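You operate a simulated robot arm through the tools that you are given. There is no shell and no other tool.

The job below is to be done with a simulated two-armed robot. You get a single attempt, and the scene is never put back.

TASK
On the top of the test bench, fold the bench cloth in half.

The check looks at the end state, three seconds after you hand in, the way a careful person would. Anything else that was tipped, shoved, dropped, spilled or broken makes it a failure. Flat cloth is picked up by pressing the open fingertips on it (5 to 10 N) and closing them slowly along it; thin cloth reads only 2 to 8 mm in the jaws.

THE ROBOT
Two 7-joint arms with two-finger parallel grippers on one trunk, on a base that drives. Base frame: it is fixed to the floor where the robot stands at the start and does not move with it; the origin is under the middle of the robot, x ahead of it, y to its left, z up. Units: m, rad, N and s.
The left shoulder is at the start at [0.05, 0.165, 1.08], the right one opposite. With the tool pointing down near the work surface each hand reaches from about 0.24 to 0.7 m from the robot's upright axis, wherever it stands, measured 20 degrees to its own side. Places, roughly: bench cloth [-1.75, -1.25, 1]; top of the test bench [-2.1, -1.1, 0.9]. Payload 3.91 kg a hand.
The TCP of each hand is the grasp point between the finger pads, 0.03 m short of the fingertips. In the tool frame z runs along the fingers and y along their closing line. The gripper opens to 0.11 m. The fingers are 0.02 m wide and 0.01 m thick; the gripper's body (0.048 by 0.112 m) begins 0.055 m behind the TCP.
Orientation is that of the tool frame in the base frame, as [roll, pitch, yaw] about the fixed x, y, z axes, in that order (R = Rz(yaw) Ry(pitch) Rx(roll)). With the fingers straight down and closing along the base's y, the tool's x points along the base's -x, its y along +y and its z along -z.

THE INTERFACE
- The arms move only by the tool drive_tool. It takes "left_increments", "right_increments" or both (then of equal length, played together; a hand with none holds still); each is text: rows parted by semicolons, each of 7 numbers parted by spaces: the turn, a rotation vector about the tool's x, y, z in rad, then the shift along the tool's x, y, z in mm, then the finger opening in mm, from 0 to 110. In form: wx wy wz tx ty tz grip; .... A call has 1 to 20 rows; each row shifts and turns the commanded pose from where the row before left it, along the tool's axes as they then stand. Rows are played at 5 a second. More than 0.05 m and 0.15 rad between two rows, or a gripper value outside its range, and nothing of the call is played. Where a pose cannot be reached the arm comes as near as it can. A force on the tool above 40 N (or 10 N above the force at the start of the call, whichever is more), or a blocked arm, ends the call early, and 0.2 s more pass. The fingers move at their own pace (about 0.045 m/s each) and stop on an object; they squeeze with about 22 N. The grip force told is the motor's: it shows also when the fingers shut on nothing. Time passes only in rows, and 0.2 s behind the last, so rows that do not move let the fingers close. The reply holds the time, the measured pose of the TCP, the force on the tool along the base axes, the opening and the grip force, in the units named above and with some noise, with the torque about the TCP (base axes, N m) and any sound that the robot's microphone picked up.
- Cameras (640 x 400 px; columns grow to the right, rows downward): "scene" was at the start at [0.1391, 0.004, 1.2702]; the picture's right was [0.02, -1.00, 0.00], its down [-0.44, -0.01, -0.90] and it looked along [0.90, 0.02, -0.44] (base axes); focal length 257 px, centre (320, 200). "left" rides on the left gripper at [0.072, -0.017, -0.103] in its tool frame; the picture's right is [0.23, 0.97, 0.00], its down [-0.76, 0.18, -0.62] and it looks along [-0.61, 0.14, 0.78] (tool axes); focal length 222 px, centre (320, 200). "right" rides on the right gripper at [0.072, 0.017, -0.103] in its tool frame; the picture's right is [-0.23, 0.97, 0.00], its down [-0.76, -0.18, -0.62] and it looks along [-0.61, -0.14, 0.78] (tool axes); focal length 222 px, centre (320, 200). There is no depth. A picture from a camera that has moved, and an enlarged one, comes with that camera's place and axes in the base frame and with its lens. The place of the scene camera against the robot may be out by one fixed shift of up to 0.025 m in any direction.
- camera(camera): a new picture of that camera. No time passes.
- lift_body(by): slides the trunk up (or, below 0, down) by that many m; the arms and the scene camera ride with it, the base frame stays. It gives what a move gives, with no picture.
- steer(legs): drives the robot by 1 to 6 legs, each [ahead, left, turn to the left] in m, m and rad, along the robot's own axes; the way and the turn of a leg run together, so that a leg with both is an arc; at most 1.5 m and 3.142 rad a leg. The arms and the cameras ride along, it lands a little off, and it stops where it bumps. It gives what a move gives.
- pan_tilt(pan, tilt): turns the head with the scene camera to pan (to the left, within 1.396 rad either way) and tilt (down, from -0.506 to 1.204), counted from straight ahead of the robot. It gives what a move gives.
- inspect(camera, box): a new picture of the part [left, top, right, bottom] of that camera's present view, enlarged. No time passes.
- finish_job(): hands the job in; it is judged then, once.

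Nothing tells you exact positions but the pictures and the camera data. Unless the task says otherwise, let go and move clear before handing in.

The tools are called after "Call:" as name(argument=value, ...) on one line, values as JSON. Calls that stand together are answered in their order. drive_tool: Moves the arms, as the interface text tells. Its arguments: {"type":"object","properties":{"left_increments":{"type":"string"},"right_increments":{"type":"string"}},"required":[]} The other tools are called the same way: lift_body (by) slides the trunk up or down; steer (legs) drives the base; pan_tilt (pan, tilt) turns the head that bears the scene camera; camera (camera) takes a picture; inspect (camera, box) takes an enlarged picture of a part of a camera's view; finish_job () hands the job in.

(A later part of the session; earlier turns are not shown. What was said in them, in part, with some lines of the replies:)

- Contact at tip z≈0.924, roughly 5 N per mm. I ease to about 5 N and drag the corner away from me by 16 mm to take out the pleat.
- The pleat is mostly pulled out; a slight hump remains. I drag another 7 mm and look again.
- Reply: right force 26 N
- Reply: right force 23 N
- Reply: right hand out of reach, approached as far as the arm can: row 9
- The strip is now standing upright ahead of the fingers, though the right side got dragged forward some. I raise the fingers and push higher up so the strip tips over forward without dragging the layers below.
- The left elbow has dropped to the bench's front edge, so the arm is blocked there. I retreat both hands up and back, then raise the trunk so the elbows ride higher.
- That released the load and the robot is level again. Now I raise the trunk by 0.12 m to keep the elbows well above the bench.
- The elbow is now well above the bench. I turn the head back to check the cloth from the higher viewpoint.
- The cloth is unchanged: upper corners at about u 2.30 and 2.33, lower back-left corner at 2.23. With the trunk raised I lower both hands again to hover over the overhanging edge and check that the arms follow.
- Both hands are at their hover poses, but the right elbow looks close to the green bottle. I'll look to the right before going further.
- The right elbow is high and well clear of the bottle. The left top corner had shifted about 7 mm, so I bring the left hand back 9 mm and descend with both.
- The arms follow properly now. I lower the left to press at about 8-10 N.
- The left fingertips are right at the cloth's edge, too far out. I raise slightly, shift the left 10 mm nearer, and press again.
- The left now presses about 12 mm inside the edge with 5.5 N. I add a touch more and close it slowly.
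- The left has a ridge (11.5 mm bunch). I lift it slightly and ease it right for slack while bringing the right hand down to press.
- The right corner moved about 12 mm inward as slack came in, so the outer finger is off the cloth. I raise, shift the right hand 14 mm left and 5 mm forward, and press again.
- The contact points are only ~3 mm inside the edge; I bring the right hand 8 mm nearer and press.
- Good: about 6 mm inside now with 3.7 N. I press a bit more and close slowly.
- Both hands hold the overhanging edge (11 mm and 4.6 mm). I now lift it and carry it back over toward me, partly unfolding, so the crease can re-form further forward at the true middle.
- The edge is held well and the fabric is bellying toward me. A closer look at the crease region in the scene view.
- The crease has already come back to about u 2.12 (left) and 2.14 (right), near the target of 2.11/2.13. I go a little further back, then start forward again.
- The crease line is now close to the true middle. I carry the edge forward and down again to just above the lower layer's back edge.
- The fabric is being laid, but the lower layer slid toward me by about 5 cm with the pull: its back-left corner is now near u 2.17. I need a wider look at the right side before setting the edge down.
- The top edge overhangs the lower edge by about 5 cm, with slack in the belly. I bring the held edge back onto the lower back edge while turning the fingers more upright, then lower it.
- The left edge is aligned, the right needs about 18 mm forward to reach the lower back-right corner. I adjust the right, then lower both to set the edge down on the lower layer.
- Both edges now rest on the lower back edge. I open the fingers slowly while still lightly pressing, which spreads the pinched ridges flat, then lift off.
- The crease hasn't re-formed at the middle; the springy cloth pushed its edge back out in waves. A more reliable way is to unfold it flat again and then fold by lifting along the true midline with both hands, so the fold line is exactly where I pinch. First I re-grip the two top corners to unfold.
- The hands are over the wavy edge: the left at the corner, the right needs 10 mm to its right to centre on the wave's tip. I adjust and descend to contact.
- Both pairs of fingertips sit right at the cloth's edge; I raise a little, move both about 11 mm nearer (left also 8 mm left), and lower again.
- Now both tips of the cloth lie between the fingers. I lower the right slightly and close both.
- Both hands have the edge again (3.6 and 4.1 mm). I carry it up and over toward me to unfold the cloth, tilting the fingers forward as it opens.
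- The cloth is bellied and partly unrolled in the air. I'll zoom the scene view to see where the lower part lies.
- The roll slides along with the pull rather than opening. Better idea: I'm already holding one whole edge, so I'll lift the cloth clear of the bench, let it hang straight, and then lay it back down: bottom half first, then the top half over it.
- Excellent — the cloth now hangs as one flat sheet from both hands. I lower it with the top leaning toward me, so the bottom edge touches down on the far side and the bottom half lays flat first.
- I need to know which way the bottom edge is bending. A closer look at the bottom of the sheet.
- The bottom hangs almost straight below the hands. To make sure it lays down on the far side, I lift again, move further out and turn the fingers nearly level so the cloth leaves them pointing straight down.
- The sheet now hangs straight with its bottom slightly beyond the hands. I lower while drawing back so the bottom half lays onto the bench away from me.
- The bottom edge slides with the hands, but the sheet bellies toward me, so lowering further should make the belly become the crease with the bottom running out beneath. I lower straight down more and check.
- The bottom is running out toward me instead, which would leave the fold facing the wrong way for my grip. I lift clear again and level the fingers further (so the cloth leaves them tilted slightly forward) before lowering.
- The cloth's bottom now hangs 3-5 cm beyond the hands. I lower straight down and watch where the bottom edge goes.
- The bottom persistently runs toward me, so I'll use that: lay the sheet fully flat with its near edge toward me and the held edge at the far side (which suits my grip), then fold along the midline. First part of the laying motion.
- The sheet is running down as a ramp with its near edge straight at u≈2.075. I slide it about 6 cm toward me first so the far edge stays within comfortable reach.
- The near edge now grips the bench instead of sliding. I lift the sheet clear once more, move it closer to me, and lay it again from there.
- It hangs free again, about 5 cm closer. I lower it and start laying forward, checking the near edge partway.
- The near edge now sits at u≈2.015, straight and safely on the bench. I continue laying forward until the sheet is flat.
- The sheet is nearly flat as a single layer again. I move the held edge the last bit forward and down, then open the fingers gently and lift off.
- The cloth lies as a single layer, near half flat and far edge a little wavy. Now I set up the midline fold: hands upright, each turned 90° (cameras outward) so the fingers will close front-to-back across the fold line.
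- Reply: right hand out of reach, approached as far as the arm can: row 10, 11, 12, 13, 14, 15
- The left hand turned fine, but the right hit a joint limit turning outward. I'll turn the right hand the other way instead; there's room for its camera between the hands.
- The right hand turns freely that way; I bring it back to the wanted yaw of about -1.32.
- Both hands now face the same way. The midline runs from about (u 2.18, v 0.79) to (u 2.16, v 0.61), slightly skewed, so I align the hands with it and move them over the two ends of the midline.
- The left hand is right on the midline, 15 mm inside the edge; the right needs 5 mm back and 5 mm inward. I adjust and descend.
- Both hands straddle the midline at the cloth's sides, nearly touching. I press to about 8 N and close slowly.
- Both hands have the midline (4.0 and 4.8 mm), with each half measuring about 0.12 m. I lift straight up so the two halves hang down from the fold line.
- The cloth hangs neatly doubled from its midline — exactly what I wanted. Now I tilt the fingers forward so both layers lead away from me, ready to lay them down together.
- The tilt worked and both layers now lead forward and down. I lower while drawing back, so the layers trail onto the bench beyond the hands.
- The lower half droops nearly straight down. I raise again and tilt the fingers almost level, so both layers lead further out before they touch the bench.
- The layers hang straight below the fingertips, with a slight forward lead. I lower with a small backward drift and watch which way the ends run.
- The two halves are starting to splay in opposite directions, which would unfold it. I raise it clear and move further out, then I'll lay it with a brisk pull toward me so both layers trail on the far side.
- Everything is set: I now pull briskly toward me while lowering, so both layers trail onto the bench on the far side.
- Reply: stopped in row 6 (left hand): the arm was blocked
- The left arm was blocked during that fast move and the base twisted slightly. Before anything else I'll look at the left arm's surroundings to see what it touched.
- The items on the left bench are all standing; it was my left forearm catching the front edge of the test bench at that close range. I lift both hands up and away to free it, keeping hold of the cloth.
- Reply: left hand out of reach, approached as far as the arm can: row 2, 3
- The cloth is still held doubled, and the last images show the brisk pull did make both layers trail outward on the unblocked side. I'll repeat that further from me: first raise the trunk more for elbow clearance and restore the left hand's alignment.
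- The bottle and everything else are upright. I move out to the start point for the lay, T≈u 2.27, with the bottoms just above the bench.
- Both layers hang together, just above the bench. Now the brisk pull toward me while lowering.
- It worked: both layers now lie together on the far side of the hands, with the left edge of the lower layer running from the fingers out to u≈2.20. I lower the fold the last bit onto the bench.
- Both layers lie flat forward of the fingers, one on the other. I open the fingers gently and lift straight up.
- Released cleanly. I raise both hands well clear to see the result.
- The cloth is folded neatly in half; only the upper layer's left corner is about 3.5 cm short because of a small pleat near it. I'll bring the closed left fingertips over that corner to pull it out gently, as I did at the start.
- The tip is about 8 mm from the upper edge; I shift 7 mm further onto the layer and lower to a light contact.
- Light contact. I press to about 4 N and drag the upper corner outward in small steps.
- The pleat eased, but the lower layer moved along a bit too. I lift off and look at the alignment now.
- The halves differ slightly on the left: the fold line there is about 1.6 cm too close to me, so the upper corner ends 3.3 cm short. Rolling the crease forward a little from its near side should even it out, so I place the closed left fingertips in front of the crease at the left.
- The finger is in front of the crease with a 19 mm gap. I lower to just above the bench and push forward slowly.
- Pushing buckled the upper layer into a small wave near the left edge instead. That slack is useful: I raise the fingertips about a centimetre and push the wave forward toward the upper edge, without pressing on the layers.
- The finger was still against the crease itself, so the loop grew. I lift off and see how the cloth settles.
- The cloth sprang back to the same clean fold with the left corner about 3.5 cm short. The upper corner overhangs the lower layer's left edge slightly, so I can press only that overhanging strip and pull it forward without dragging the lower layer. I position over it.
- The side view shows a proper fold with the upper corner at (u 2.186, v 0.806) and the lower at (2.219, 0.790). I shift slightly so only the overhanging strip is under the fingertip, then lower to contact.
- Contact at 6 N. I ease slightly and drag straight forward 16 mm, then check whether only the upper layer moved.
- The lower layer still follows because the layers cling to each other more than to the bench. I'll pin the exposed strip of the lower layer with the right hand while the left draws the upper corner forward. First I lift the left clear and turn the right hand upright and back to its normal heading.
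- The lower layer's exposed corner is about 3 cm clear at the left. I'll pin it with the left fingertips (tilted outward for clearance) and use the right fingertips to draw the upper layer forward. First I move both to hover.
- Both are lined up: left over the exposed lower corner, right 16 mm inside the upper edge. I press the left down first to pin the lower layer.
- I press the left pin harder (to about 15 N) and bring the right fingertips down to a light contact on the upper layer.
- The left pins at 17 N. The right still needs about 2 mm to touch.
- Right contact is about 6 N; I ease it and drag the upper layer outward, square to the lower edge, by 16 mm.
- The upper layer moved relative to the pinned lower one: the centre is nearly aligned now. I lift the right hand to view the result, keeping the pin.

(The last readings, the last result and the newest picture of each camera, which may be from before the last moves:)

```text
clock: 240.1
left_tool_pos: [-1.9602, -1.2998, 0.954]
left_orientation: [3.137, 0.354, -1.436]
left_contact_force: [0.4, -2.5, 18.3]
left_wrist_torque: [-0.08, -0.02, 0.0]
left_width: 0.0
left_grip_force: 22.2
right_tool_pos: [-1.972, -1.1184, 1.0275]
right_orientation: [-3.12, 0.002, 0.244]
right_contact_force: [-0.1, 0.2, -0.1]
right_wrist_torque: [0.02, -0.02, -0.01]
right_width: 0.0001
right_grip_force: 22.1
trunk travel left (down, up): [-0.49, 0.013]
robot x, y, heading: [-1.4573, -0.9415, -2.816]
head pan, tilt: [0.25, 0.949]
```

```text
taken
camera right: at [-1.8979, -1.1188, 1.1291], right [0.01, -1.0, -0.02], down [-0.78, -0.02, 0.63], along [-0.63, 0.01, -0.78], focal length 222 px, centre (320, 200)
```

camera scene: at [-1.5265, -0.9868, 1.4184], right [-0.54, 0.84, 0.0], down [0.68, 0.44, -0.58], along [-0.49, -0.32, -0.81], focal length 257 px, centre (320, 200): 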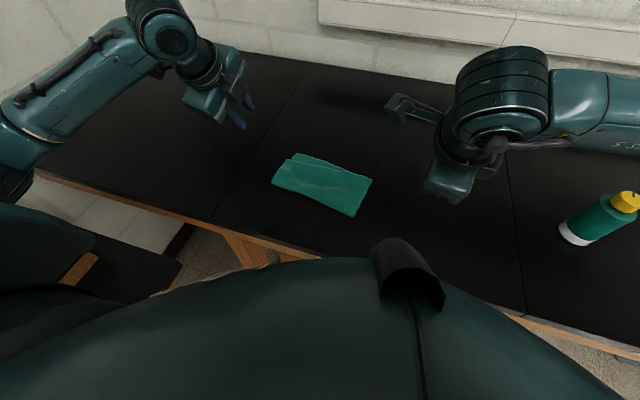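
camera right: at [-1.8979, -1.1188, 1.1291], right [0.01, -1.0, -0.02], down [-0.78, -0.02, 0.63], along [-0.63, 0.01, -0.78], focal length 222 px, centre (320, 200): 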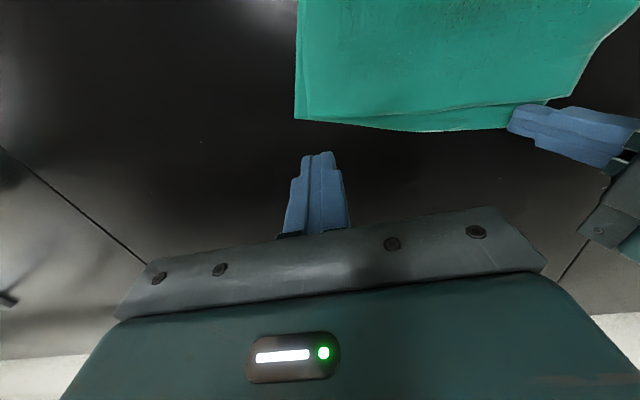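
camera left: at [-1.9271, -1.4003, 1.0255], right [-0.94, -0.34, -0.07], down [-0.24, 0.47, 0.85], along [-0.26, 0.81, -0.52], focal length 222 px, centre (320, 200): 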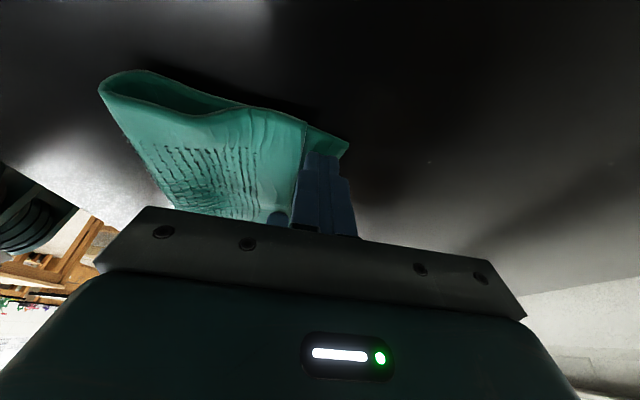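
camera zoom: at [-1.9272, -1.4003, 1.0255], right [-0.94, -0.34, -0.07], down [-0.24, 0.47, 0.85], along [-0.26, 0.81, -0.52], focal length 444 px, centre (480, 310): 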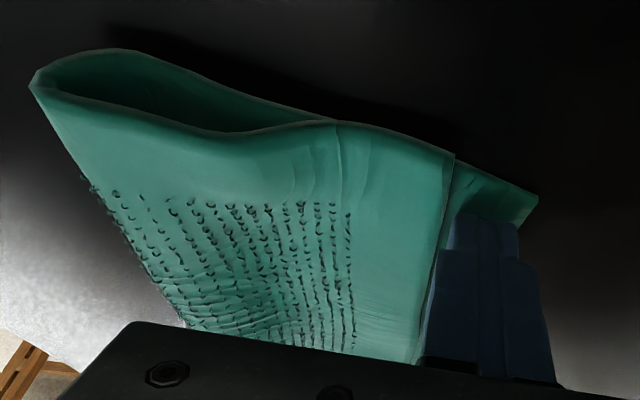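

Better: the centre strip is now only about 1 cm and the left corner about 2.4 cm short. One more short pull a little further left should finish it; I move the right fingertips there and lower them.

Call:
drive_tool(right_increments="0 0 0 0.6 36.4 5 0; 0 0 0 0.6 36.4 5 0; 0 0 0 0.6 36.4 5 0; 0 0 0 0 0 25 0; 0 0 0 0 0 22 0; 0 0 0 0 0 5 0; 0 0 0 0 0 0 0")

Call:
drive_tool(right_increments="0 0 0 0 0 2 0; 0 0 0 0 0 0 0")

Call:
drive_tool(right_increments="0 0 0 0 0 1.5 0; 0 0 0 0 0 0 0")

Call:
camera(camera="right")

```text
clock: 241.7
left_tool_pos: [-1.9596, -1.2999, 0.9536]
left_orientation: [3.136, 0.353, -1.436]
left_contact_force: [0.4, -1.7, 17.4]
left_wrist_torque: [-0.09, -0.01, 0.0]
left_width: 0.0
left_grip_force: 21.7
right_tool_pos: [-1.9433, -1.2056, 0.9613]
right_orientation: [-3.12, 0.003, 0.246]
right_contact_force: [0.4, -0.3, 1.1]
right_wrist_torque: [-0.01, 0.02, -0.02]
right_width: 0.0
right_grip_force: 21.8
right hand out of reach, approached as far as the arm can: row 3, 5
trunk travel left (down, up): [-0.49, 0.013]
robot x, y, heading: [-1.4578, -0.9414, -2.814]
head pan, tilt: [0.25, 0.949]
```

```text
clock: 242.3
left_tool_pos: [-1.9602, -1.3004, 0.9542]
left_orientation: [3.138, 0.353, -1.434]
left_contact_force: [-0.5, -2.2, 18.2]
left_wrist_torque: [-0.06, -0.04, -0.04]
left_width: 0.0001
left_grip_force: 22.5
right_tool_pos: [-1.9426, -1.2067, 0.9585]
right_orientation: [-3.12, 0.004, 0.244]
right_contact_force: [-0.2, -0.9, 1.0]
right_wrist_torque: [0.0, -0.04, -0.02]
right_width: 0.0
right_grip_force: 21.9
trunk travel left (down, up): [-0.49, 0.013]
robot x, y, heading: [-1.4584, -0.9468, -2.819]
head pan, tilt: [0.25, 0.949]
```

```text
clock: 242.9
left_tool_pos: [-1.9592, -1.3008, 0.9543]
left_orientation: [3.139, 0.354, -1.436]
left_contact_force: [-0.5, -2.7, 17.6]
left_wrist_torque: [-0.07, 0.0, -0.02]
left_width: 0.0
left_grip_force: 21.5
right_tool_pos: [-1.9433, -1.2061, 0.9576]
right_orientation: [-3.121, 0.003, 0.245]
right_contact_force: [-1.5, -1.0, 2.6]
right_wrist_torque: [-0.05, 0.03, -0.01]
right_width: 0.0
right_grip_force: 21.9
trunk travel left (down, up): [-0.49, 0.013]
robot x, y, heading: [-1.4559, -0.9438, -2.819]
head pan, tilt: [0.25, 0.949]
```

```text
taken
camera right: at [-1.8688, -1.2052, 1.0598], right [0.01, -1.0, -0.02], down [-0.78, -0.02, 0.63], along [-0.63, 0.01, -0.78], focal length 222 px, centre (320, 200)
```

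right: 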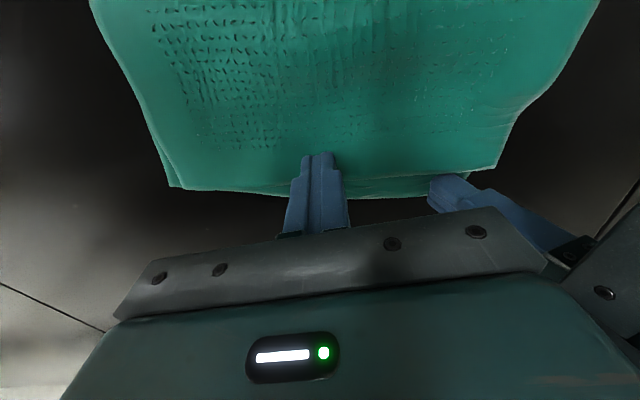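

The right hand stopped a bit short, but it is placed well and in light contact. I press slightly more and pull another 9 mm.

Call:
drive_tool(right_increments="0 0 0 0 0 0.6 0; 0 0 0 -1.9 -0.5 0 0; 0 0 0 -1.9 -0.5 0 0; 0 0 0 -1.9 -0.5 0 0; 0 0 0 -1.9 -0.5 0 0; 0 0 0 -1.9 -0.5 0 0; 0 0 0 0 0 0 0")

Call:
drive_tool(right_increments="0 0 0 0 0 -3 0; 0 0 0 0 0 -15 0; 0 0 0 0 0 -30 0; 0 0 0 0 -40 -20 0; 0 0 0 0 -45 0 0; 0 0 0 0 0 0 0")

Call:
inspect(camera="scene", box=[250, 80, 420, 220])

Call:
camera(camera="right")

```text
clock: 244.5
left_tool_pos: [-1.959, -1.3004, 0.9543]
left_orientation: [3.137, 0.352, -1.437]
left_contact_force: [-2.2, -1.7, 17.3]
left_wrist_torque: [-0.02, 0.02, -0.01]
left_width: 0.0
left_grip_force: 22.0
right_tool_pos: [-1.9489, -1.202, 0.9575]
right_orientation: [-3.122, 0.002, 0.245]
right_contact_force: [1.1, -2.1, 2.1]
right_wrist_torque: [-0.04, -0.03, -0.01]
right_width: 0.0
right_grip_force: 21.9
right hand out of reach, approached as far as the arm can: row 3, 6
trunk travel left (down, up): [-0.49, 0.013]
robot x, y, heading: [-1.4576, -0.9444, -2.82]
head pan, tilt: [0.25, 0.949]
```

```text
clock: 245.9
left_tool_pos: [-1.9598, -1.3003, 0.9536]
left_orientation: [3.138, 0.351, -1.436]
left_contact_force: [0.6, -3.0, 17.9]
left_wrist_torque: [-0.07, -0.03, 0.05]
left_width: 0.0
left_grip_force: 22.1
right_tool_pos: [-1.9684, -1.1212, 1.0291]
right_orientation: [-3.117, 0.003, 0.244]
right_contact_force: [-0.2, 0.0, -0.4]
right_wrist_torque: [-0.01, -0.02, 0.0]
right_width: 0.0
right_grip_force: 21.6
trunk travel left (down, up): [-0.49, 0.013]
robot x, y, heading: [-1.4544, -0.9429, -2.816]
head pan, tilt: [0.25, 0.949]
```

```text
2.86 times, centred on (335, 150) of scene
camera zoom: at [-1.5244, -0.9877, 1.4185], right [-0.54, 0.84, 0.0], down [0.68, 0.44, -0.58], along [-0.49, -0.32, -0.81], focal length 735 px, centre (277, 343)
```

zoom: 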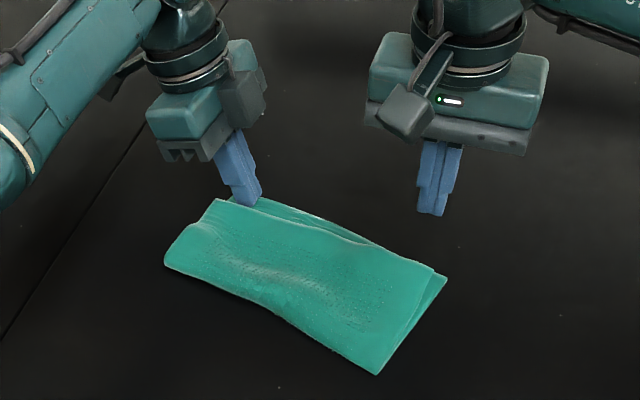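

```text
taken
camera right: at [-1.8942, -1.1206, 1.1306], right [0.01, -1.0, -0.02], down [-0.78, -0.02, 0.63], along [-0.63, 0.01, -0.78], focal length 222 px, centre (320, 200)
```

right: 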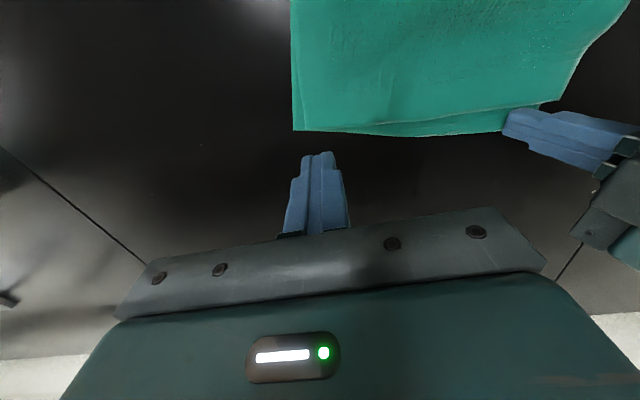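

The edges are nearly aligned along the middle and right now. I lift the left pin straight off and move it aside to judge the final state.

Call:
drive_tool(left_increments="0 0 0 -1 0 -2.8 0; 0 0 0 -3.4 0 -9.4 0; 0 0 0 -10 0 -28 0; 0 0 0 -10 0 -28 0; 0 0 0 40 0 -15 0; 0 0 0 40 0 -15 0; 0 0 0 0 0 0 0; 0 0 0 0 0 0 0")

Call:
inspect(camera="scene", box=[260, 100, 420, 220])

Call:
camera(camera="right")

Call:
camera(camera="left")

```text
clock: 247.7
left_tool_pos: [-1.9482, -1.3857, 1.0257]
left_orientation: [3.14, 0.352, -1.435]
left_contact_force: [0.7, 0.0, -0.3]
left_wrist_torque: [0.02, 0.01, 0.03]
left_width: 0.0002
left_grip_force: 21.8
right_tool_pos: [-1.9692, -1.1231, 1.0271]
right_orientation: [-3.118, 0.001, 0.244]
right_contact_force: [-0.1, -0.1, -0.2]
right_wrist_torque: [0.02, 0.04, 0.02]
right_width: 0.0
right_grip_force: 21.8
trunk travel left (down, up): [-0.49, 0.013]
robot x, y, heading: [-1.4571, -0.946, -2.82]
head pan, tilt: [0.25, 0.949]
```

```text
3.33 times, centred on (340, 160) of scene
camera zoom: at [-1.5262, -0.9885, 1.4183], right [-0.54, 0.84, 0.0], down [0.68, 0.44, -0.58], along [-0.49, -0.32, -0.81], focal length 858 px, centre (253, 333)
```

zoom: 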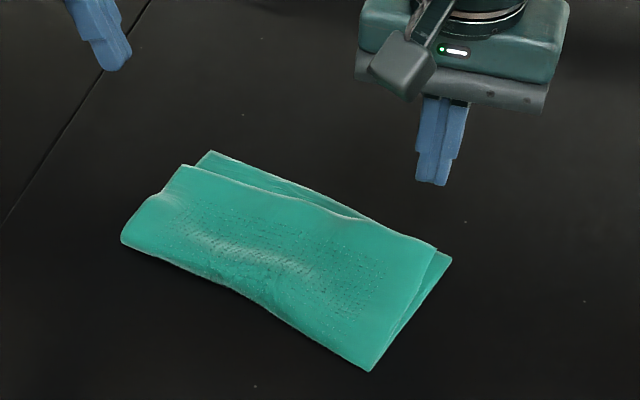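

```text
taken
camera right: at [-1.8954, -1.1215, 1.1295], right [0.02, -1.0, -0.02], down [-0.78, -0.03, 0.63], along [-0.63, 0.01, -0.78], focal length 222 px, centre (320, 200)
```

right: 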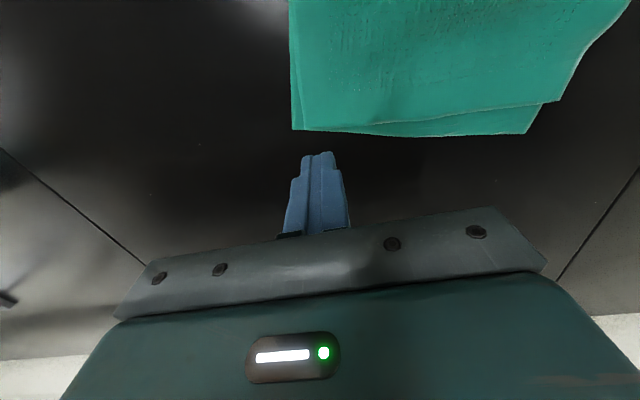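

```text
taken
camera left: at [-1.9163, -1.4863, 1.0973], right [-0.94, -0.34, -0.08], down [-0.24, 0.47, 0.85], along [-0.26, 0.81, -0.52], focal length 222 px, centre (320, 200)
```

left: 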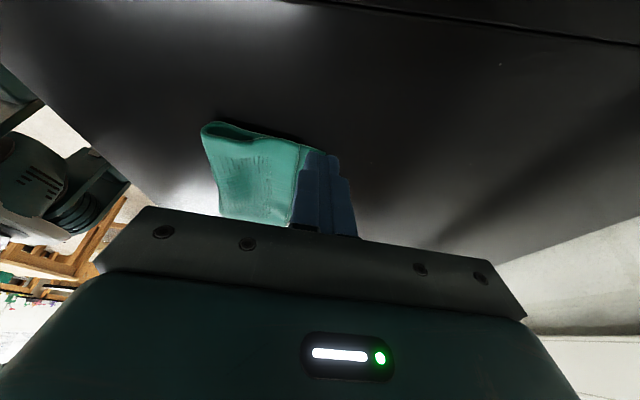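

Nearly there: only the left corner is still about 2.7 cm short. A neat way to finish: with the left gripper open, put one finger on the exposed lower strip and the other on the upper layer, and close them toward each other, which rolls the crease and brings the edges together. I line that up.

Call:
drive_tool(left_increments="0 0.117 0 0 0 0 20; 0 0.117 0 0 0 0 38; 0 0.118 0 0 0 0 38; 0 0 0.1075 0 0 0 38; 0 0 0.1075 0 0 0 38; 0.08 0 0 0 0 0 38; 0 0 0 -28.5 0 5 38; 0 0 0 -28.5 0 5 38; 0 0 0 -28.5 0 5 38; 0 0 0 0 0 18 38; 0 0 0 0 0 0 38")

Call:
camera(camera="left")

Call:
inspect(camera="scene", box=[260, 80, 420, 220])

```text
clock: 250.1
left_tool_pos: [-1.938, -1.3025, 0.9916]
left_orientation: [-3.064, 0.003, -1.649]
left_contact_force: [0.2, 0.2, 0.2]
left_wrist_torque: [0.01, 0.04, -0.01]
left_width: 0.0381
left_grip_force: 0.0
right_tool_pos: [-1.9687, -1.121, 1.0275]
right_orientation: [-3.119, 0.001, 0.245]
right_contact_force: [-0.2, 1.0, -0.3]
right_wrist_torque: [0.0, 0.02, 0.0]
right_width: 0.0
right_grip_force: 21.9
trunk travel left (down, up): [-0.49, 0.013]
robot x, y, heading: [-1.4575, -0.9351, -2.819]
head pan, tilt: [0.25, 0.949]
```

```text
taken
camera left: at [-1.9348, -1.3739, 1.096], right [-0.99, -0.15, -0.08], down [-0.17, 0.78, 0.61], along [-0.03, 0.61, -0.79], focal length 222 px, centre (320, 200)
```

left: 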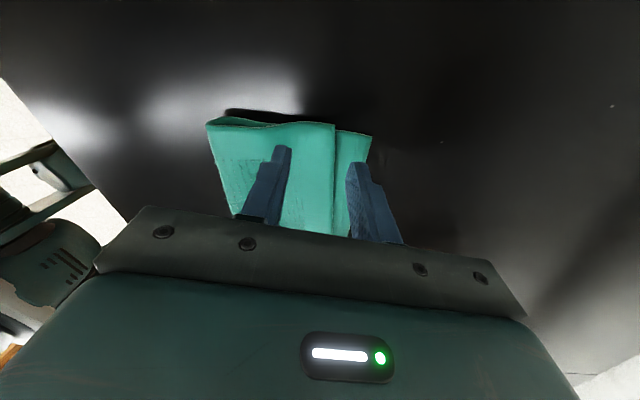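

```text
2.86 times, centred on (340, 150) of scene
camera zoom: at [-1.5262, -0.9882, 1.4183], right [-0.54, 0.84, 0.0], down [0.68, 0.44, -0.58], along [-0.49, -0.32, -0.81], focal length 735 px, centre (263, 343)
```

zoom: 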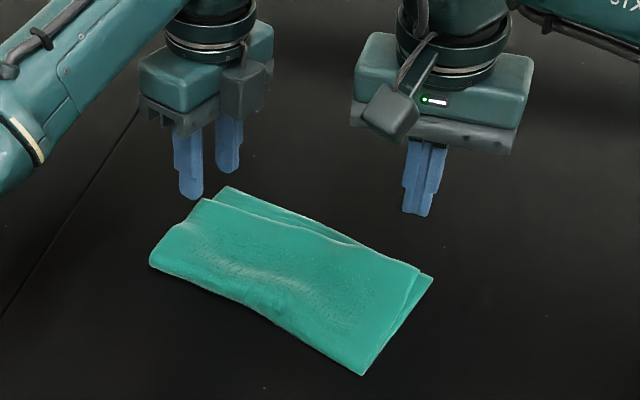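

The far finger is over the exposed strip and the near finger over the upper layer. I shift 4 mm inward and lower to contact.

Call:
drive_tool(left_increments="0 0 0 -4 0 12 38; 0 0 0 0 0 12 38; 0 0 0 0 0 6 38; 0 0 0 0 0 0 38")

Call:
drive_tool(left_increments="0 0 0 0 0 2.5 38; 0 0 0 0 0 0 38")

Call:
drive_tool(left_increments="0 0 0 0 0 2 38; 0 0 0 0 0 0 38")

Call:
drive_tool(left_increments="0 0 0 0 0 1.5 38; 0 0 0 0 0 0 38")

```text
clock: 251.1
left_tool_pos: [-1.9357, -1.2978, 0.9623]
left_orientation: [-3.063, 0.002, -1.649]
left_contact_force: [0.0, -1.4, -0.1]
left_wrist_torque: [-0.02, 0.01, -0.01]
left_width: 0.038
left_grip_force: 0.1
right_tool_pos: [-1.9692, -1.1217, 1.0276]
right_orientation: [-3.119, -0.002, 0.246]
right_contact_force: [-0.3, -0.6, -0.1]
right_wrist_torque: [0.0, 0.0, 0.0]
right_width: 0.0002
right_grip_force: 21.5
trunk travel left (down, up): [-0.49, 0.013]
robot x, y, heading: [-1.4535, -0.9401, -2.813]
head pan, tilt: [0.25, 0.949]
```

```text
clock: 251.7
left_tool_pos: [-1.9362, -1.2967, 0.9596]
left_orientation: [-3.063, 0.002, -1.65]
left_contact_force: [0.0, -0.1, -0.2]
left_wrist_torque: [-0.01, -0.03, 0.0]
left_width: 0.038
left_grip_force: 0.1
right_tool_pos: [-1.9694, -1.1211, 1.0267]
right_orientation: [-3.118, -0.001, 0.245]
right_contact_force: [-0.7, -0.8, 0.7]
right_wrist_torque: [0.0, -0.02, 0.04]
right_width: 0.0
right_grip_force: 22.0
trunk travel left (down, up): [-0.49, 0.013]
robot x, y, heading: [-1.4526, -0.9402, -2.814]
head pan, tilt: [0.25, 0.949]
```

```text
clock: 252.3
left_tool_pos: [-1.9374, -1.297, 0.9578]
left_orientation: [-3.062, 0.001, -1.649]
left_contact_force: [-0.7, 0.2, 0.5]
left_wrist_torque: [0.02, -0.02, -0.02]
left_width: 0.0378
left_grip_force: 0.1
right_tool_pos: [-1.9697, -1.1223, 1.0277]
right_orientation: [-3.12, -0.001, 0.245]
right_contact_force: [0.7, 0.1, 0.3]
right_wrist_torque: [0.0, -0.04, 0.0]
right_width: 0.0
right_grip_force: 22.2
trunk travel left (down, up): [-0.49, 0.013]
robot x, y, heading: [-1.4552, -0.9403, -2.821]
head pan, tilt: [0.25, 0.949]
```

```text
clock: 252.9
left_tool_pos: [-1.936, -1.2973, 0.9565]
left_orientation: [-3.063, 0.002, -1.65]
left_contact_force: [-0.1, -0.1, 1.3]
left_wrist_torque: [0.04, -0.01, -0.01]
left_width: 0.038
left_grip_force: 0.0
right_tool_pos: [-1.9699, -1.122, 1.0265]
right_orientation: [-3.118, 0.0, 0.246]
right_contact_force: [-0.5, 0.4, -0.2]
right_wrist_torque: [0.03, -0.03, -0.01]
right_width: 0.0
right_grip_force: 22.4
trunk travel left (down, up): [-0.49, 0.013]
robot x, y, heading: [-1.4552, -0.9408, -2.814]
head pan, tilt: [0.25, 0.949]
```

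Contact is just starting. I press a little more and read the balance.

Call:
drive_tool(left_increments="0 0 0 0 0 1.2 38; 0 0 0 0 0 0 38")

Call:
drive_tool(left_increments="0 0 0 0 0 0.6 38; 0 0 0 0 0 0 38")

```text
clock: 253.5
left_tool_pos: [-1.9365, -1.2966, 0.9566]
left_orientation: [-3.063, -0.001, -1.649]
left_contact_force: [-0.8, 0.5, 4.4]
left_wrist_torque: [0.0, 0.08, 0.02]
left_width: 0.038
left_grip_force: 0.0
right_tool_pos: [-1.9689, -1.1219, 1.0278]
right_orientation: [-3.119, 0.001, 0.244]
right_contact_force: [0.2, 0.7, -0.8]
right_wrist_torque: [0.04, -0.03, -0.02]
right_width: 0.0002
right_grip_force: 22.0
trunk travel left (down, up): [-0.49, 0.013]
robot x, y, heading: [-1.4574, -0.9455, -2.813]
head pan, tilt: [0.25, 0.949]
```

```text
clock: 254.1
left_tool_pos: [-1.9361, -1.2972, 0.9548]
left_orientation: [-3.064, -0.001, -1.65]
left_contact_force: [-0.7, -1.6, 6.0]
left_wrist_torque: [0.0, 0.06, -0.03]
left_width: 0.0379
left_grip_force: 0.0
right_tool_pos: [-1.9693, -1.1218, 1.0282]
right_orientation: [-3.121, 0.002, 0.245]
right_contact_force: [0.6, 0.1, 0.7]
right_wrist_torque: [0.01, 0.02, 0.01]
right_width: 0.0
right_grip_force: 22.0
trunk travel left (down, up): [-0.49, 0.013]
robot x, y, heading: [-1.4529, -0.942, -2.818]
head pan, tilt: [0.25, 0.949]
```

The load is mostly on the far finger, so I level the hand slightly and then close the fingers slowly toward each other, watching the result.

Call:
drive_tool(left_increments="-0.035 0 0 0 0 0 38; 0 0 0 0 0 0 36; 0 0 0 0 0 0 34; 0 0 0 0 0 0 32; 0 0 0 0 0 0 30; 0 0 0 0 0 0 28; 0 0 0 0 0 0 26; 0 0 0 0 0 0 26")

Call:
camera(camera="left")

Call:
inspect(camera="scene", box=[260, 80, 420, 220])

```text
clock: 255.9
left_tool_pos: [-1.9354, -1.2967, 0.9546]
left_orientation: [-3.099, -0.001, -1.65]
left_contact_force: [0.5, 0.0, 8.4]
left_wrist_torque: [0.03, -0.12, -0.05]
left_width: 0.0266
left_grip_force: 0.2
right_tool_pos: [-1.9685, -1.1209, 1.0274]
right_orientation: [-3.118, 0.0, 0.244]
right_contact_force: [0.1, 0.0, 0.1]
right_wrist_torque: [-0.03, -0.04, 0.01]
right_width: 0.0002
right_grip_force: 22.2
trunk travel left (down, up): [-0.49, 0.013]
robot x, y, heading: [-1.4556, -0.9428, -2.816]
head pan, tilt: [0.25, 0.949]
```

```text
taken
camera left: at [-1.9277, -1.3696, 1.059], right [-0.99, -0.15, -0.04], down [-0.14, 0.77, 0.62], along [-0.06, 0.61, -0.79], focal length 222 px, centre (320, 200)
```

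left: 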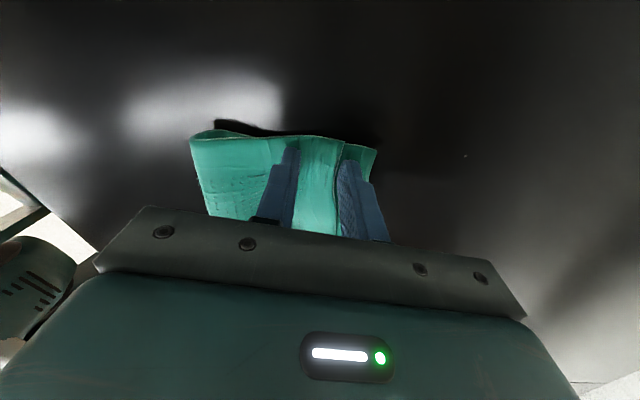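

```text
2.86 times, centred on (340, 150) of scene
camera zoom: at [-1.5255, -0.988, 1.4184], right [-0.54, 0.84, 0.0], down [0.68, 0.44, -0.58], along [-0.49, -0.32, -0.81], focal length 735 px, centre (263, 343)
```

zoom: 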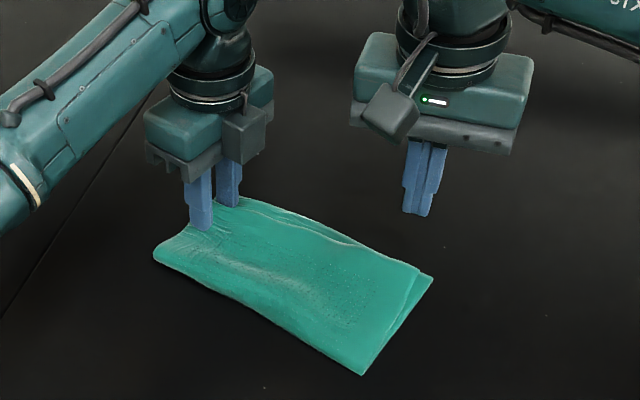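

The left corner gap is down to about 2 cm, and the upper edge now meets the far finger, so that's as far as this grip can take it. I lift off straight up and away.

Call:
drive_tool(left_increments="0 0 0 0 0 -2 26; 0 0 0 0 0 -6 26; 0 0 0 0 0 -20 26; 0 0 0 0 0 -35 26; 0 0 0 0 0 -35 26; 0 0 0 35 0 -10 26; 0 0 0 35 0 0 26; 0 0 0 0 0 0 26", right_increments="0 0 0 0 0 -20 0; 0 0 0 0 0 -30 0; 0 0 0 0 -30 -20 0; 0 0 0 0 -40 0 0; 0 0 0 0 -40 0 0; 0 0 0 0 0 0 0; 0 0 0 0 0 0 0; 0 0 0 0 0 0 0")

Call:
camera(camera="scene")

Call:
inspect(camera="scene", box=[260, 100, 420, 220])

Call:
camera(camera="left")

Call:
camera(camera="right")

```text
clock: 257.7
left_tool_pos: [-1.9465, -1.3666, 1.0626]
left_orientation: [-3.097, 0.002, -1.65]
left_contact_force: [-0.5, -1.0, -0.8]
left_wrist_torque: [-0.03, -0.01, 0.01]
left_width: 0.0261
left_grip_force: 0.1
right_tool_pos: [-1.9974, -1.016, 1.0992]
right_orientation: [-3.119, -0.001, 0.244]
right_contact_force: [0.3, 0.6, -0.8]
right_wrist_torque: [0.02, -0.02, -0.02]
right_width: 0.0
right_grip_force: 21.9
trunk travel left (down, up): [-0.49, 0.013]
robot x, y, heading: [-1.458, -0.9412, -2.817]
head pan, tilt: [0.25, 0.949]
```

```text
taken
camera scene: at [-1.5262, -0.9885, 1.4183], right [-0.54, 0.84, 0.0], down [0.68, 0.44, -0.58], along [-0.49, -0.32, -0.81], focal length 257 px, centre (320, 200)
```

scene: 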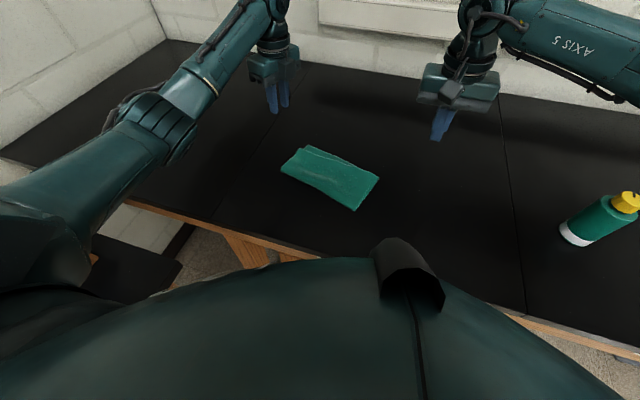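

```text
3.33 times, centred on (340, 160) of scene
camera zoom: at [-1.5262, -0.9885, 1.4183], right [-0.54, 0.84, 0.0], down [0.68, 0.44, -0.58], along [-0.49, -0.32, -0.81], focal length 858 px, centre (253, 333)
```

zoom: 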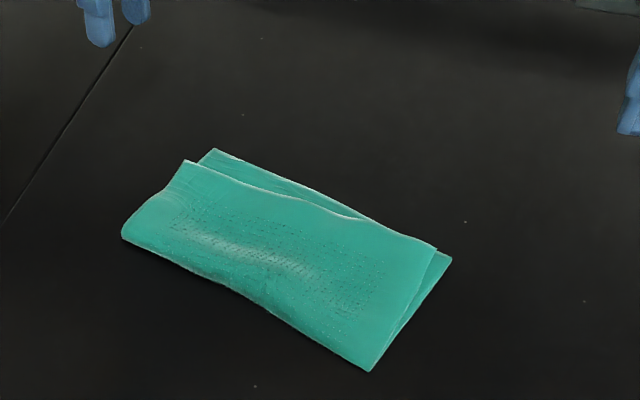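

```text
taken
camera left: at [-1.9388, -1.4391, 1.1664], right [-0.99, -0.15, -0.04], down [-0.14, 0.77, 0.62], along [-0.06, 0.61, -0.79], focal length 222 px, centre (320, 200)
```

left: 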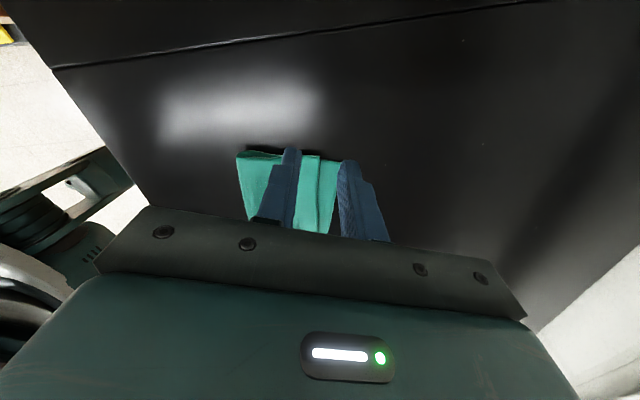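

```text
taken
camera right: at [-1.9224, -1.0163, 1.2017], right [0.01, -1.0, -0.02], down [-0.78, -0.03, 0.63], along [-0.63, 0.01, -0.78], focal length 222 px, centre (320, 200)
```

right: 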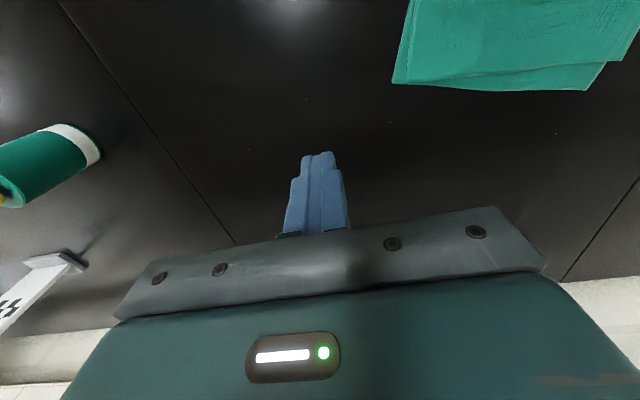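

It relaxed to about 2.9 cm at the left corner while the right is aligned. One more careful try in the same way, but with the far finger pressed firmly as a fixed pin while the near finger alone draws the upper layer forward.

Call:
drive_tool(left_increments="0.04 0 0 0 0 0 50; 0 0 0 -33.3 0.5 10 50; 0 0 0 -33.3 0.5 10 50; 0 0 0 0 0 25 50; 0 0 0 0 0 25 50; 0 0 0 0 0 0 50")

Call:
inspect(camera="left", box=[160, 80, 460, 240])

```text
clock: 259.1
left_tool_pos: [-1.9359, -1.3003, 0.9924]
left_orientation: [-3.058, 0.001, -1.648]
left_contact_force: [1.5, 0.3, 0.2]
left_wrist_torque: [0.0, -0.03, -0.02]
left_width: 0.0501
left_grip_force: 0.0
right_tool_pos: [-1.9957, -1.017, 1.0989]
right_orientation: [-3.119, -0.001, 0.246]
right_contact_force: [0.9, 0.9, -0.4]
right_wrist_torque: [0.0, -0.01, -0.01]
right_width: 0.0
right_grip_force: 22.0
trunk travel left (down, up): [-0.49, 0.013]
robot x, y, heading: [-1.4567, -0.9408, -2.817]
head pan, tilt: [0.25, 0.949]
```

```text
2.13 times, centred on (310, 160) of left
camera zoom: at [-1.9316, -1.3731, 1.0964], right [-0.99, -0.15, -0.08], down [-0.17, 0.78, 0.61], along [-0.03, 0.61, -0.79], focal length 474 px, centre (341, 285)
```

zoom: 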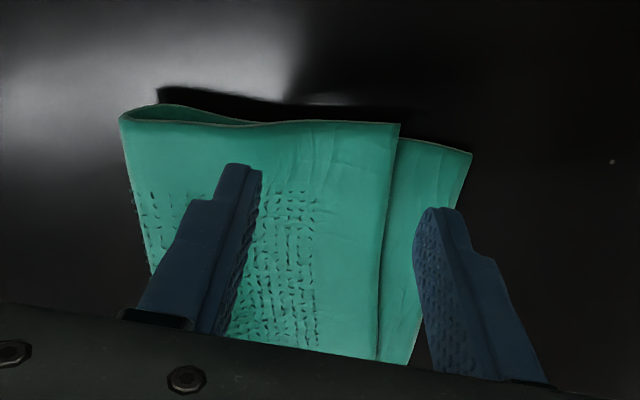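

The far finger is 10 mm inside the lower edge, so I shift 3 mm outward and lower to contact again.

Call:
drive_tool(left_increments="0 0 0 0 3 12 50; 0 0 0 0 0 12 50; 0 0 0 0 0 8 50; 0 0 0 0 0 2 50; 0 0 0 0 0 0 50")

Call:
drive_tool(left_increments="0 0 0 0 0 2 50; 0 0 0 0 0 0 50")

Call:
drive_tool(left_increments="0 0 0 0 0 1.5 50; 0 0 0 0 0 0 50")

Call:
drive_tool(left_increments="0 0 0 0 0 1.2 50; 0 0 0 0 0 0 50")

```text
clock: 260.3
left_tool_pos: [-1.9361, -1.3013, 0.9579]
left_orientation: [-3.058, 0.002, -1.651]
left_contact_force: [0.0, -2.0, 0.2]
left_wrist_torque: [-0.02, 0.0, 0.02]
left_width: 0.0501
left_grip_force: 0.1
right_tool_pos: [-1.9964, -1.0172, 1.0996]
right_orientation: [-3.118, -0.002, 0.244]
right_contact_force: [0.1, 0.5, -1.1]
right_wrist_torque: [-0.01, 0.0, -0.03]
right_width: 0.0
right_grip_force: 21.9
trunk travel left (down, up): [-0.49, 0.013]
robot x, y, heading: [-1.4548, -0.9394, -2.813]
head pan, tilt: [0.25, 0.949]
```

```text
clock: 260.9
left_tool_pos: [-1.9357, -1.3018, 0.9562]
left_orientation: [-3.059, 0.003, -1.649]
left_contact_force: [-0.7, 0.0, 1.6]
left_wrist_torque: [-0.03, 0.04, 0.0]
left_width: 0.0503
left_grip_force: 0.0
right_tool_pos: [-1.9964, -1.0157, 1.0986]
right_orientation: [-3.119, -0.001, 0.245]
right_contact_force: [0.1, 0.1, 0.0]
right_wrist_torque: [-0.02, 0.02, 0.04]
right_width: 0.0
right_grip_force: 22.2
trunk travel left (down, up): [-0.49, 0.013]
robot x, y, heading: [-1.4551, -0.9394, -2.814]
head pan, tilt: [0.25, 0.949]
```

```text
clock: 261.5
left_tool_pos: [-1.9353, -1.3008, 0.9564]
left_orientation: [-3.058, 0.0, -1.649]
left_contact_force: [-0.9, -1.7, 5.7]
left_wrist_torque: [-0.02, 0.06, -0.02]
left_width: 0.0499
left_grip_force: 0.3
right_tool_pos: [-1.9969, -1.0162, 1.1]
right_orientation: [-3.119, 0.001, 0.247]
right_contact_force: [-0.1, -0.1, -0.3]
right_wrist_torque: [-0.01, 0.0, 0.0]
right_width: 0.0002
right_grip_force: 22.3
trunk travel left (down, up): [-0.49, 0.013]
robot x, y, heading: [-1.4561, -0.9441, -2.817]
head pan, tilt: [0.25, 0.949]
```

```text
clock: 262.1
left_tool_pos: [-1.9349, -1.3005, 0.9552]
left_orientation: [-3.062, -0.001, -1.648]
left_contact_force: [-0.9, -2.2, 11.8]
left_wrist_torque: [-0.04, 0.28, 0.07]
left_width: 0.0502
left_grip_force: 0.3
right_tool_pos: [-1.9954, -1.0166, 1.1002]
right_orientation: [-3.12, -0.001, 0.244]
right_contact_force: [0.5, 0.9, -0.1]
right_wrist_torque: [0.0, 0.0, 0.0]
right_width: 0.0
right_grip_force: 21.8
trunk travel left (down, up): [-0.49, 0.013]
robot x, y, heading: [-1.4531, -0.9384, -2.816]
head pan, tilt: [0.25, 0.949]
```

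The far finger carries most of the load, as wanted. I level a touch so the near finger presses about 3 N, then draw it forward while the far finger stays fixed.

Call:
drive_tool(left_increments="-0.015 0 0 0 0 0.3 50; 0 0 0 0 0 0 50")

Call:
drive_tool(left_increments="0 0 0 0 1 0 48; 0 0 0 0 1 0 46; 0 0 0 0 1 0 44; 0 0 0 0 1 0 42; 0 0 0 0 1 0 40; 0 0 0 0 1 0 38; 0 0 0 0 1 0 36; 0 0 0 0 1 0 34; 0 0 0 0 0 0 34")

Call:
inspect(camera="left", box=[160, 80, 460, 240])

Call:
inspect(camera="scene", box=[260, 80, 420, 220])

```text
clock: 262.7
left_tool_pos: [-1.9348, -1.3009, 0.9548]
left_orientation: [-3.075, 0.0, -1.648]
left_contact_force: [0.7, -3.0, 14.1]
left_wrist_torque: [-0.01, 0.2, 0.04]
left_width: 0.0497
left_grip_force: 0.1
right_tool_pos: [-1.9965, -1.0166, 1.1008]
right_orientation: [-3.118, -0.001, 0.245]
right_contact_force: [0.0, -0.5, -0.2]
right_wrist_torque: [0.0, -0.02, 0.02]
right_width: 0.0
right_grip_force: 21.8
trunk travel left (down, up): [-0.49, 0.013]
robot x, y, heading: [-1.4542, -0.9389, -2.815]
head pan, tilt: [0.25, 0.949]
```

```text
clock: 264.7
left_tool_pos: [-1.9416, -1.3002, 0.9537]
left_orientation: [-3.075, 0.0, -1.648]
left_contact_force: [4.2, 0.5, 15.9]
left_wrist_torque: [0.08, -0.14, -0.01]
left_width: 0.0342
left_grip_force: 0.5
right_tool_pos: [-1.9944, -1.0165, 1.1005]
right_orientation: [-3.118, 0.002, 0.245]
right_contact_force: [0.1, 0.7, -0.4]
right_wrist_torque: [-0.02, 0.0, 0.03]
right_width: 0.0001
right_grip_force: 22.2
trunk travel left (down, up): [-0.49, 0.013]
robot x, y, heading: [-1.4569, -0.9406, -2.816]
head pan, tilt: [0.25, 0.949]
```

```text
2.13 times, centred on (310, 160) of left
camera zoom: at [-1.9371, -1.372, 1.0584], right [-0.99, -0.15, -0.07], down [-0.16, 0.78, 0.61], along [-0.04, 0.61, -0.79], focal length 474 px, centre (341, 285)
```

zoom: 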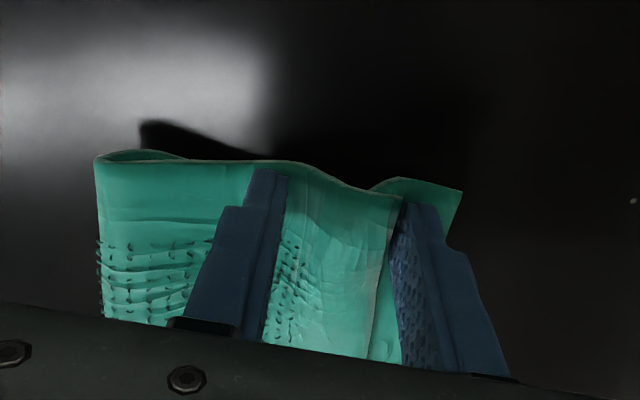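

```text
2.86 times, centred on (340, 150) of scene
camera zoom: at [-1.5242, -0.9874, 1.4185], right [-0.54, 0.84, 0.0], down [0.68, 0.44, -0.58], along [-0.49, -0.32, -0.81], focal length 735 px, centre (263, 343)
```

zoom: 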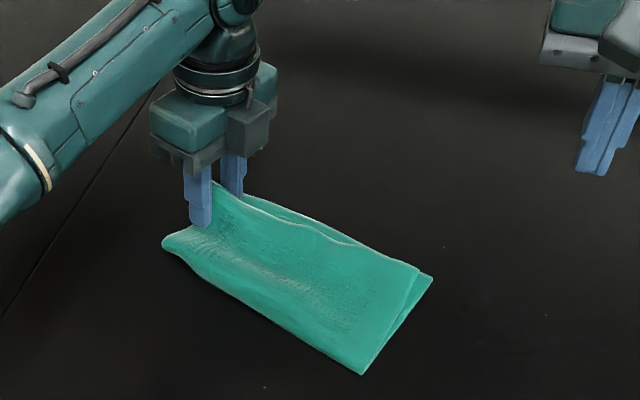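

The near finger drags both layers, buckling the lower one against the pin, so this can't improve it further. I reverse the motion exactly to undo it, then lift off.

Call:
drive_tool(left_increments="0 0 0 0 -1 0 36; 0 0 0 0 -1 0 38; 0 0 0 0 -1 0 40; 0 0 0 0 -1 0 42; 0 0 0 0 -1 0 44; 0 0 0 0 -1 0 46; 0 0 0 0 -1 0 48; 0 0 0 0 -1 0 50; 0 0 0 0 0 0 50; 0 0 0 0 0 -2 50; 0 0 0 0 0 -6 50; 0 0 0 0 0 -20 50; 0 0 0 0 0 -35 50; 0 0 0 0 0 -35 50; 0 0 0 35 0 -10 50; 0 0 0 35 0 0 30; 0 0 0 0 0 0 30")

Call:
inspect(camera="scene", box=[260, 100, 420, 220])

```text
clock: 268.3
left_tool_pos: [-1.9481, -1.3689, 1.0611]
left_orientation: [-3.073, 0.001, -1.649]
left_contact_force: [-0.2, -0.3, 0.5]
left_wrist_torque: [0.05, 0.01, -0.04]
left_width: 0.0299
left_grip_force: 0.1
right_tool_pos: [-1.9961, -1.0164, 1.0996]
right_orientation: [-3.118, -0.003, 0.242]
right_contact_force: [0.2, 0.7, 0.6]
right_wrist_torque: [0.01, -0.02, -0.02]
right_width: 0.0001
right_grip_force: 22.2
trunk travel left (down, up): [-0.49, 0.013]
robot x, y, heading: [-1.4587, -0.9411, -2.81]
head pan, tilt: [0.25, 0.949]
```

```text
3.33 times, centred on (340, 160) of scene
camera zoom: at [-1.5262, -0.9883, 1.4183], right [-0.54, 0.84, 0.0], down [0.68, 0.44, -0.58], along [-0.49, -0.32, -0.81], focal length 858 px, centre (253, 333)
```

zoom: 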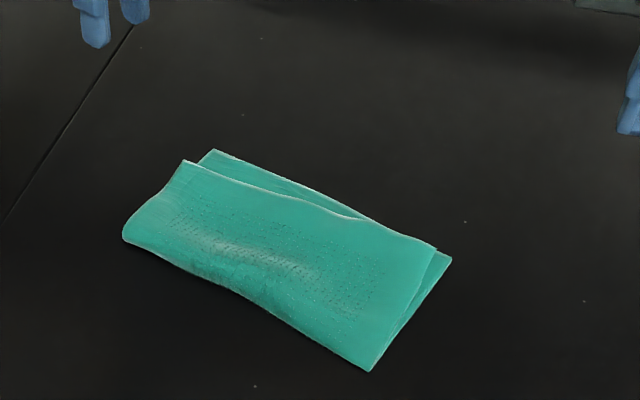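

The cloth is back to the same clean fold: two layers, halves matched on the right and within about 3 cm at the left corner. I'm done handling it, so I raise both hands clear and check the surroundings before handing in.

Call:
drive_tool(left_increments="0 0 0 0 0 -30 30; 0 0 0 0 0 -30 30; 0 0 0 0 0 -20 30; 0 0 0 0 0 0 30", right_increments="0 0 0 0 0 -25 20; 0 0 0 0 0 -25 30; 0 0 0 0 0 0 30; 0 0 0 0 0 0 30")

Call:
pan_tilt(pan=-0.6, tilt=0.6)

Call:
camera(camera="scene")

Call:
pan_tilt(pan=1.2, tilt=0.6)

Call:
camera(camera="scene")

```text
clock: 269.3
left_tool_pos: [-1.9529, -1.3681, 1.1409]
left_orientation: [-3.074, 0.002, -1.648]
left_contact_force: [-0.1, -0.2, -0.2]
left_wrist_torque: [-0.03, 0.01, 0.03]
left_width: 0.0299
left_grip_force: 0.0
right_tool_pos: [-1.9951, -1.0179, 1.1501]
right_orientation: [-3.119, -0.002, 0.244]
right_contact_force: [0.0, -0.3, -0.2]
right_wrist_torque: [0.01, 0.02, 0.01]
right_width: 0.03
right_grip_force: 0.1
trunk travel left (down, up): [-0.49, 0.013]
robot x, y, heading: [-1.4557, -0.9373, -2.811]
head pan, tilt: [0.25, 0.949]
```

```text
clock: 270.5
left_tool_pos: [-1.9542, -1.3681, 1.1402]
left_orientation: [-3.073, 0.003, -1.65]
left_contact_force: [0.6, 0.4, 0.1]
left_wrist_torque: [-0.04, 0.02, 0.01]
left_width: 0.0302
left_grip_force: 0.0
right_tool_pos: [-1.9946, -1.0166, 1.1501]
right_orientation: [-3.119, -0.002, 0.244]
right_contact_force: [0.1, -0.7, -0.1]
right_wrist_torque: [0.01, 0.0, 0.01]
right_width: 0.03
right_grip_force: 0.1
trunk travel left (down, up): [-0.49, 0.013]
robot x, y, heading: [-1.4574, -0.9408, -2.815]
head pan, tilt: [-0.6, 0.6]
```

```text
taken
camera scene: at [-1.5503, -0.925, 1.4467], right [0.27, 0.96, 0.0], down [0.54, -0.15, -0.82], along [-0.79, 0.22, -0.57], focal length 257 px, centre (320, 200)
```

scene: 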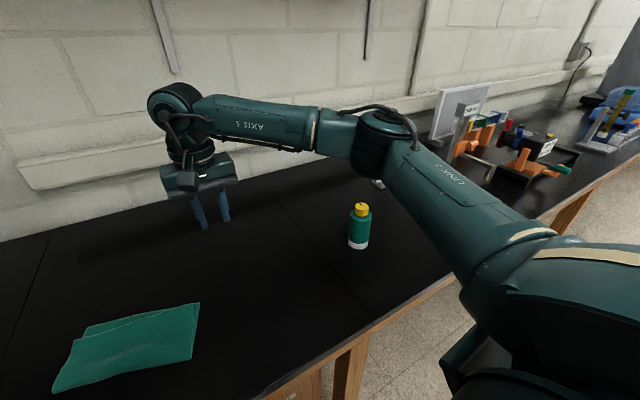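

```text
clock: 272.3
left_tool_pos: [-1.9535, -1.3703, 1.1407]
left_orientation: [-3.074, 0.003, -1.649]
left_contact_force: [-2.0, -0.7, 0.9]
left_wrist_torque: [0.01, 0.02, 0.0]
left_width: 0.0301
left_grip_force: 0.1
right_tool_pos: [-1.9944, -1.0175, 1.1481]
right_orientation: [-3.118, -0.003, 0.244]
right_contact_force: [-0.7, -0.2, 0.3]
right_wrist_torque: [0.04, -0.04, -0.01]
right_width: 0.0302
right_grip_force: 0.1
trunk travel left (down, up): [-0.49, 0.013]
robot x, y, heading: [-1.4536, -0.9441, -2.816]
head pan, tilt: [1.201, 0.6]
```

```text
taken
camera scene: at [-1.4692, -1.0372, 1.4467], right [-1.0, 0.04, 0.0], down [0.03, 0.56, -0.83], along [-0.04, -0.82, -0.56], focal length 257 px, centre (320, 200)
```

scene: 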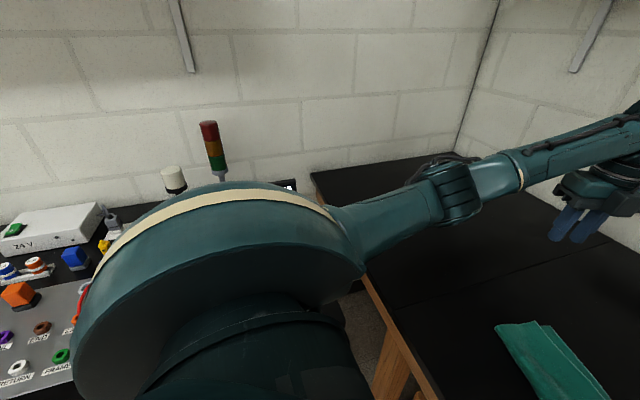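

The bottle, beacon, tower and breadboard are all in place; a calibration sign is partly hidden behind my right elbow, so I'll check that too.

Call:
pan_tilt(pan=-0.6, tilt=0.5)

Call:
inspect(camera="scene", box=[330, 100, 640, 300])

Call:
camera(camera="right")

```text
clock: 274.1
left_tool_pos: [-1.9539, -1.3683, 1.1405]
left_orientation: [-3.073, 0.001, -1.649]
left_contact_force: [0.4, -0.9, -0.8]
left_wrist_torque: [0.01, 0.0, -0.01]
left_width: 0.0303
left_grip_force: 0.1
right_tool_pos: [-1.9946, -1.0171, 1.1488]
right_orientation: [-3.117, -0.002, 0.243]
right_contact_force: [0.7, -0.9, 0.2]
right_wrist_torque: [0.03, -0.02, -0.05]
right_width: 0.03
right_grip_force: 0.1
trunk travel left (down, up): [-0.49, 0.013]
robot x, y, heading: [-1.4582, -0.9424, -2.811]
head pan, tilt: [-0.6, 0.499]
```

```text
2.00 times, centred on (485, 200) of scene
camera zoom: at [-1.5528, -0.9243, 1.4558], right [0.27, 0.96, 0.0], down [0.46, -0.13, -0.88], along [-0.85, 0.24, -0.48], focal length 515 px, centre (-10, 200)
```

zoom: 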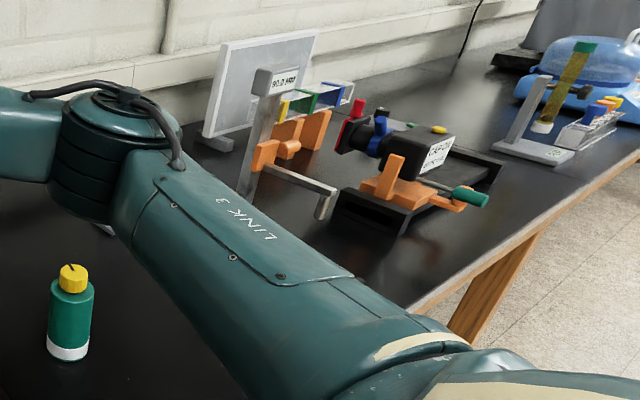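

```text
taken
camera right: at [-1.921, -1.0169, 1.2518], right [0.01, -1.0, -0.02], down [-0.78, -0.03, 0.63], along [-0.63, 0.01, -0.78], focal length 222 px, centre (320, 200)
```

right: 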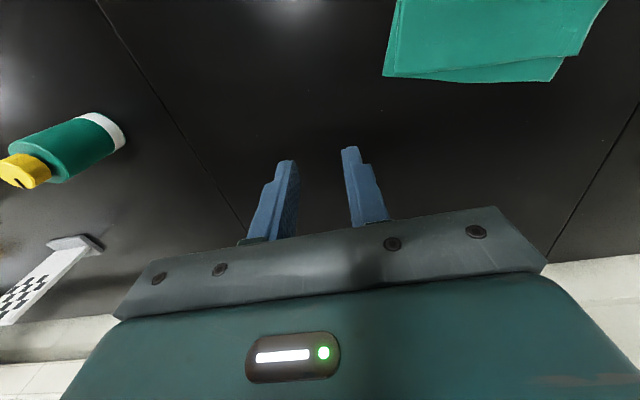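

Everything around the cloth is standing where it was, and the cloth lies folded in half on the test bench with both hands clear and empty. I hand the job in.

Call:
finish_job()

```text
The job is handed in.
```

The bench cloth is folded in half on top of the test bench, and I have handed the job in. Both grippers are empty and clear of it.

- **Alignment:** The two halves line up along the right side. At the left corner the top layer is about 3 cm short of the bottom one. I tried several times to pull it into line, but the layers cling to each other and it would not come further.
- **Position:** The cloth ended up slightly rotated compared with how it lay at the start, but it is fully on the bench.
- **Contact with the bench:** My left arm touched the front edge of the test bench twice while I was working. I backed off both times. In the views I took at the end, nothing else looked tipped or moved: the bottle, the calibration sign, and the parts of the left bench I could see were all in place.
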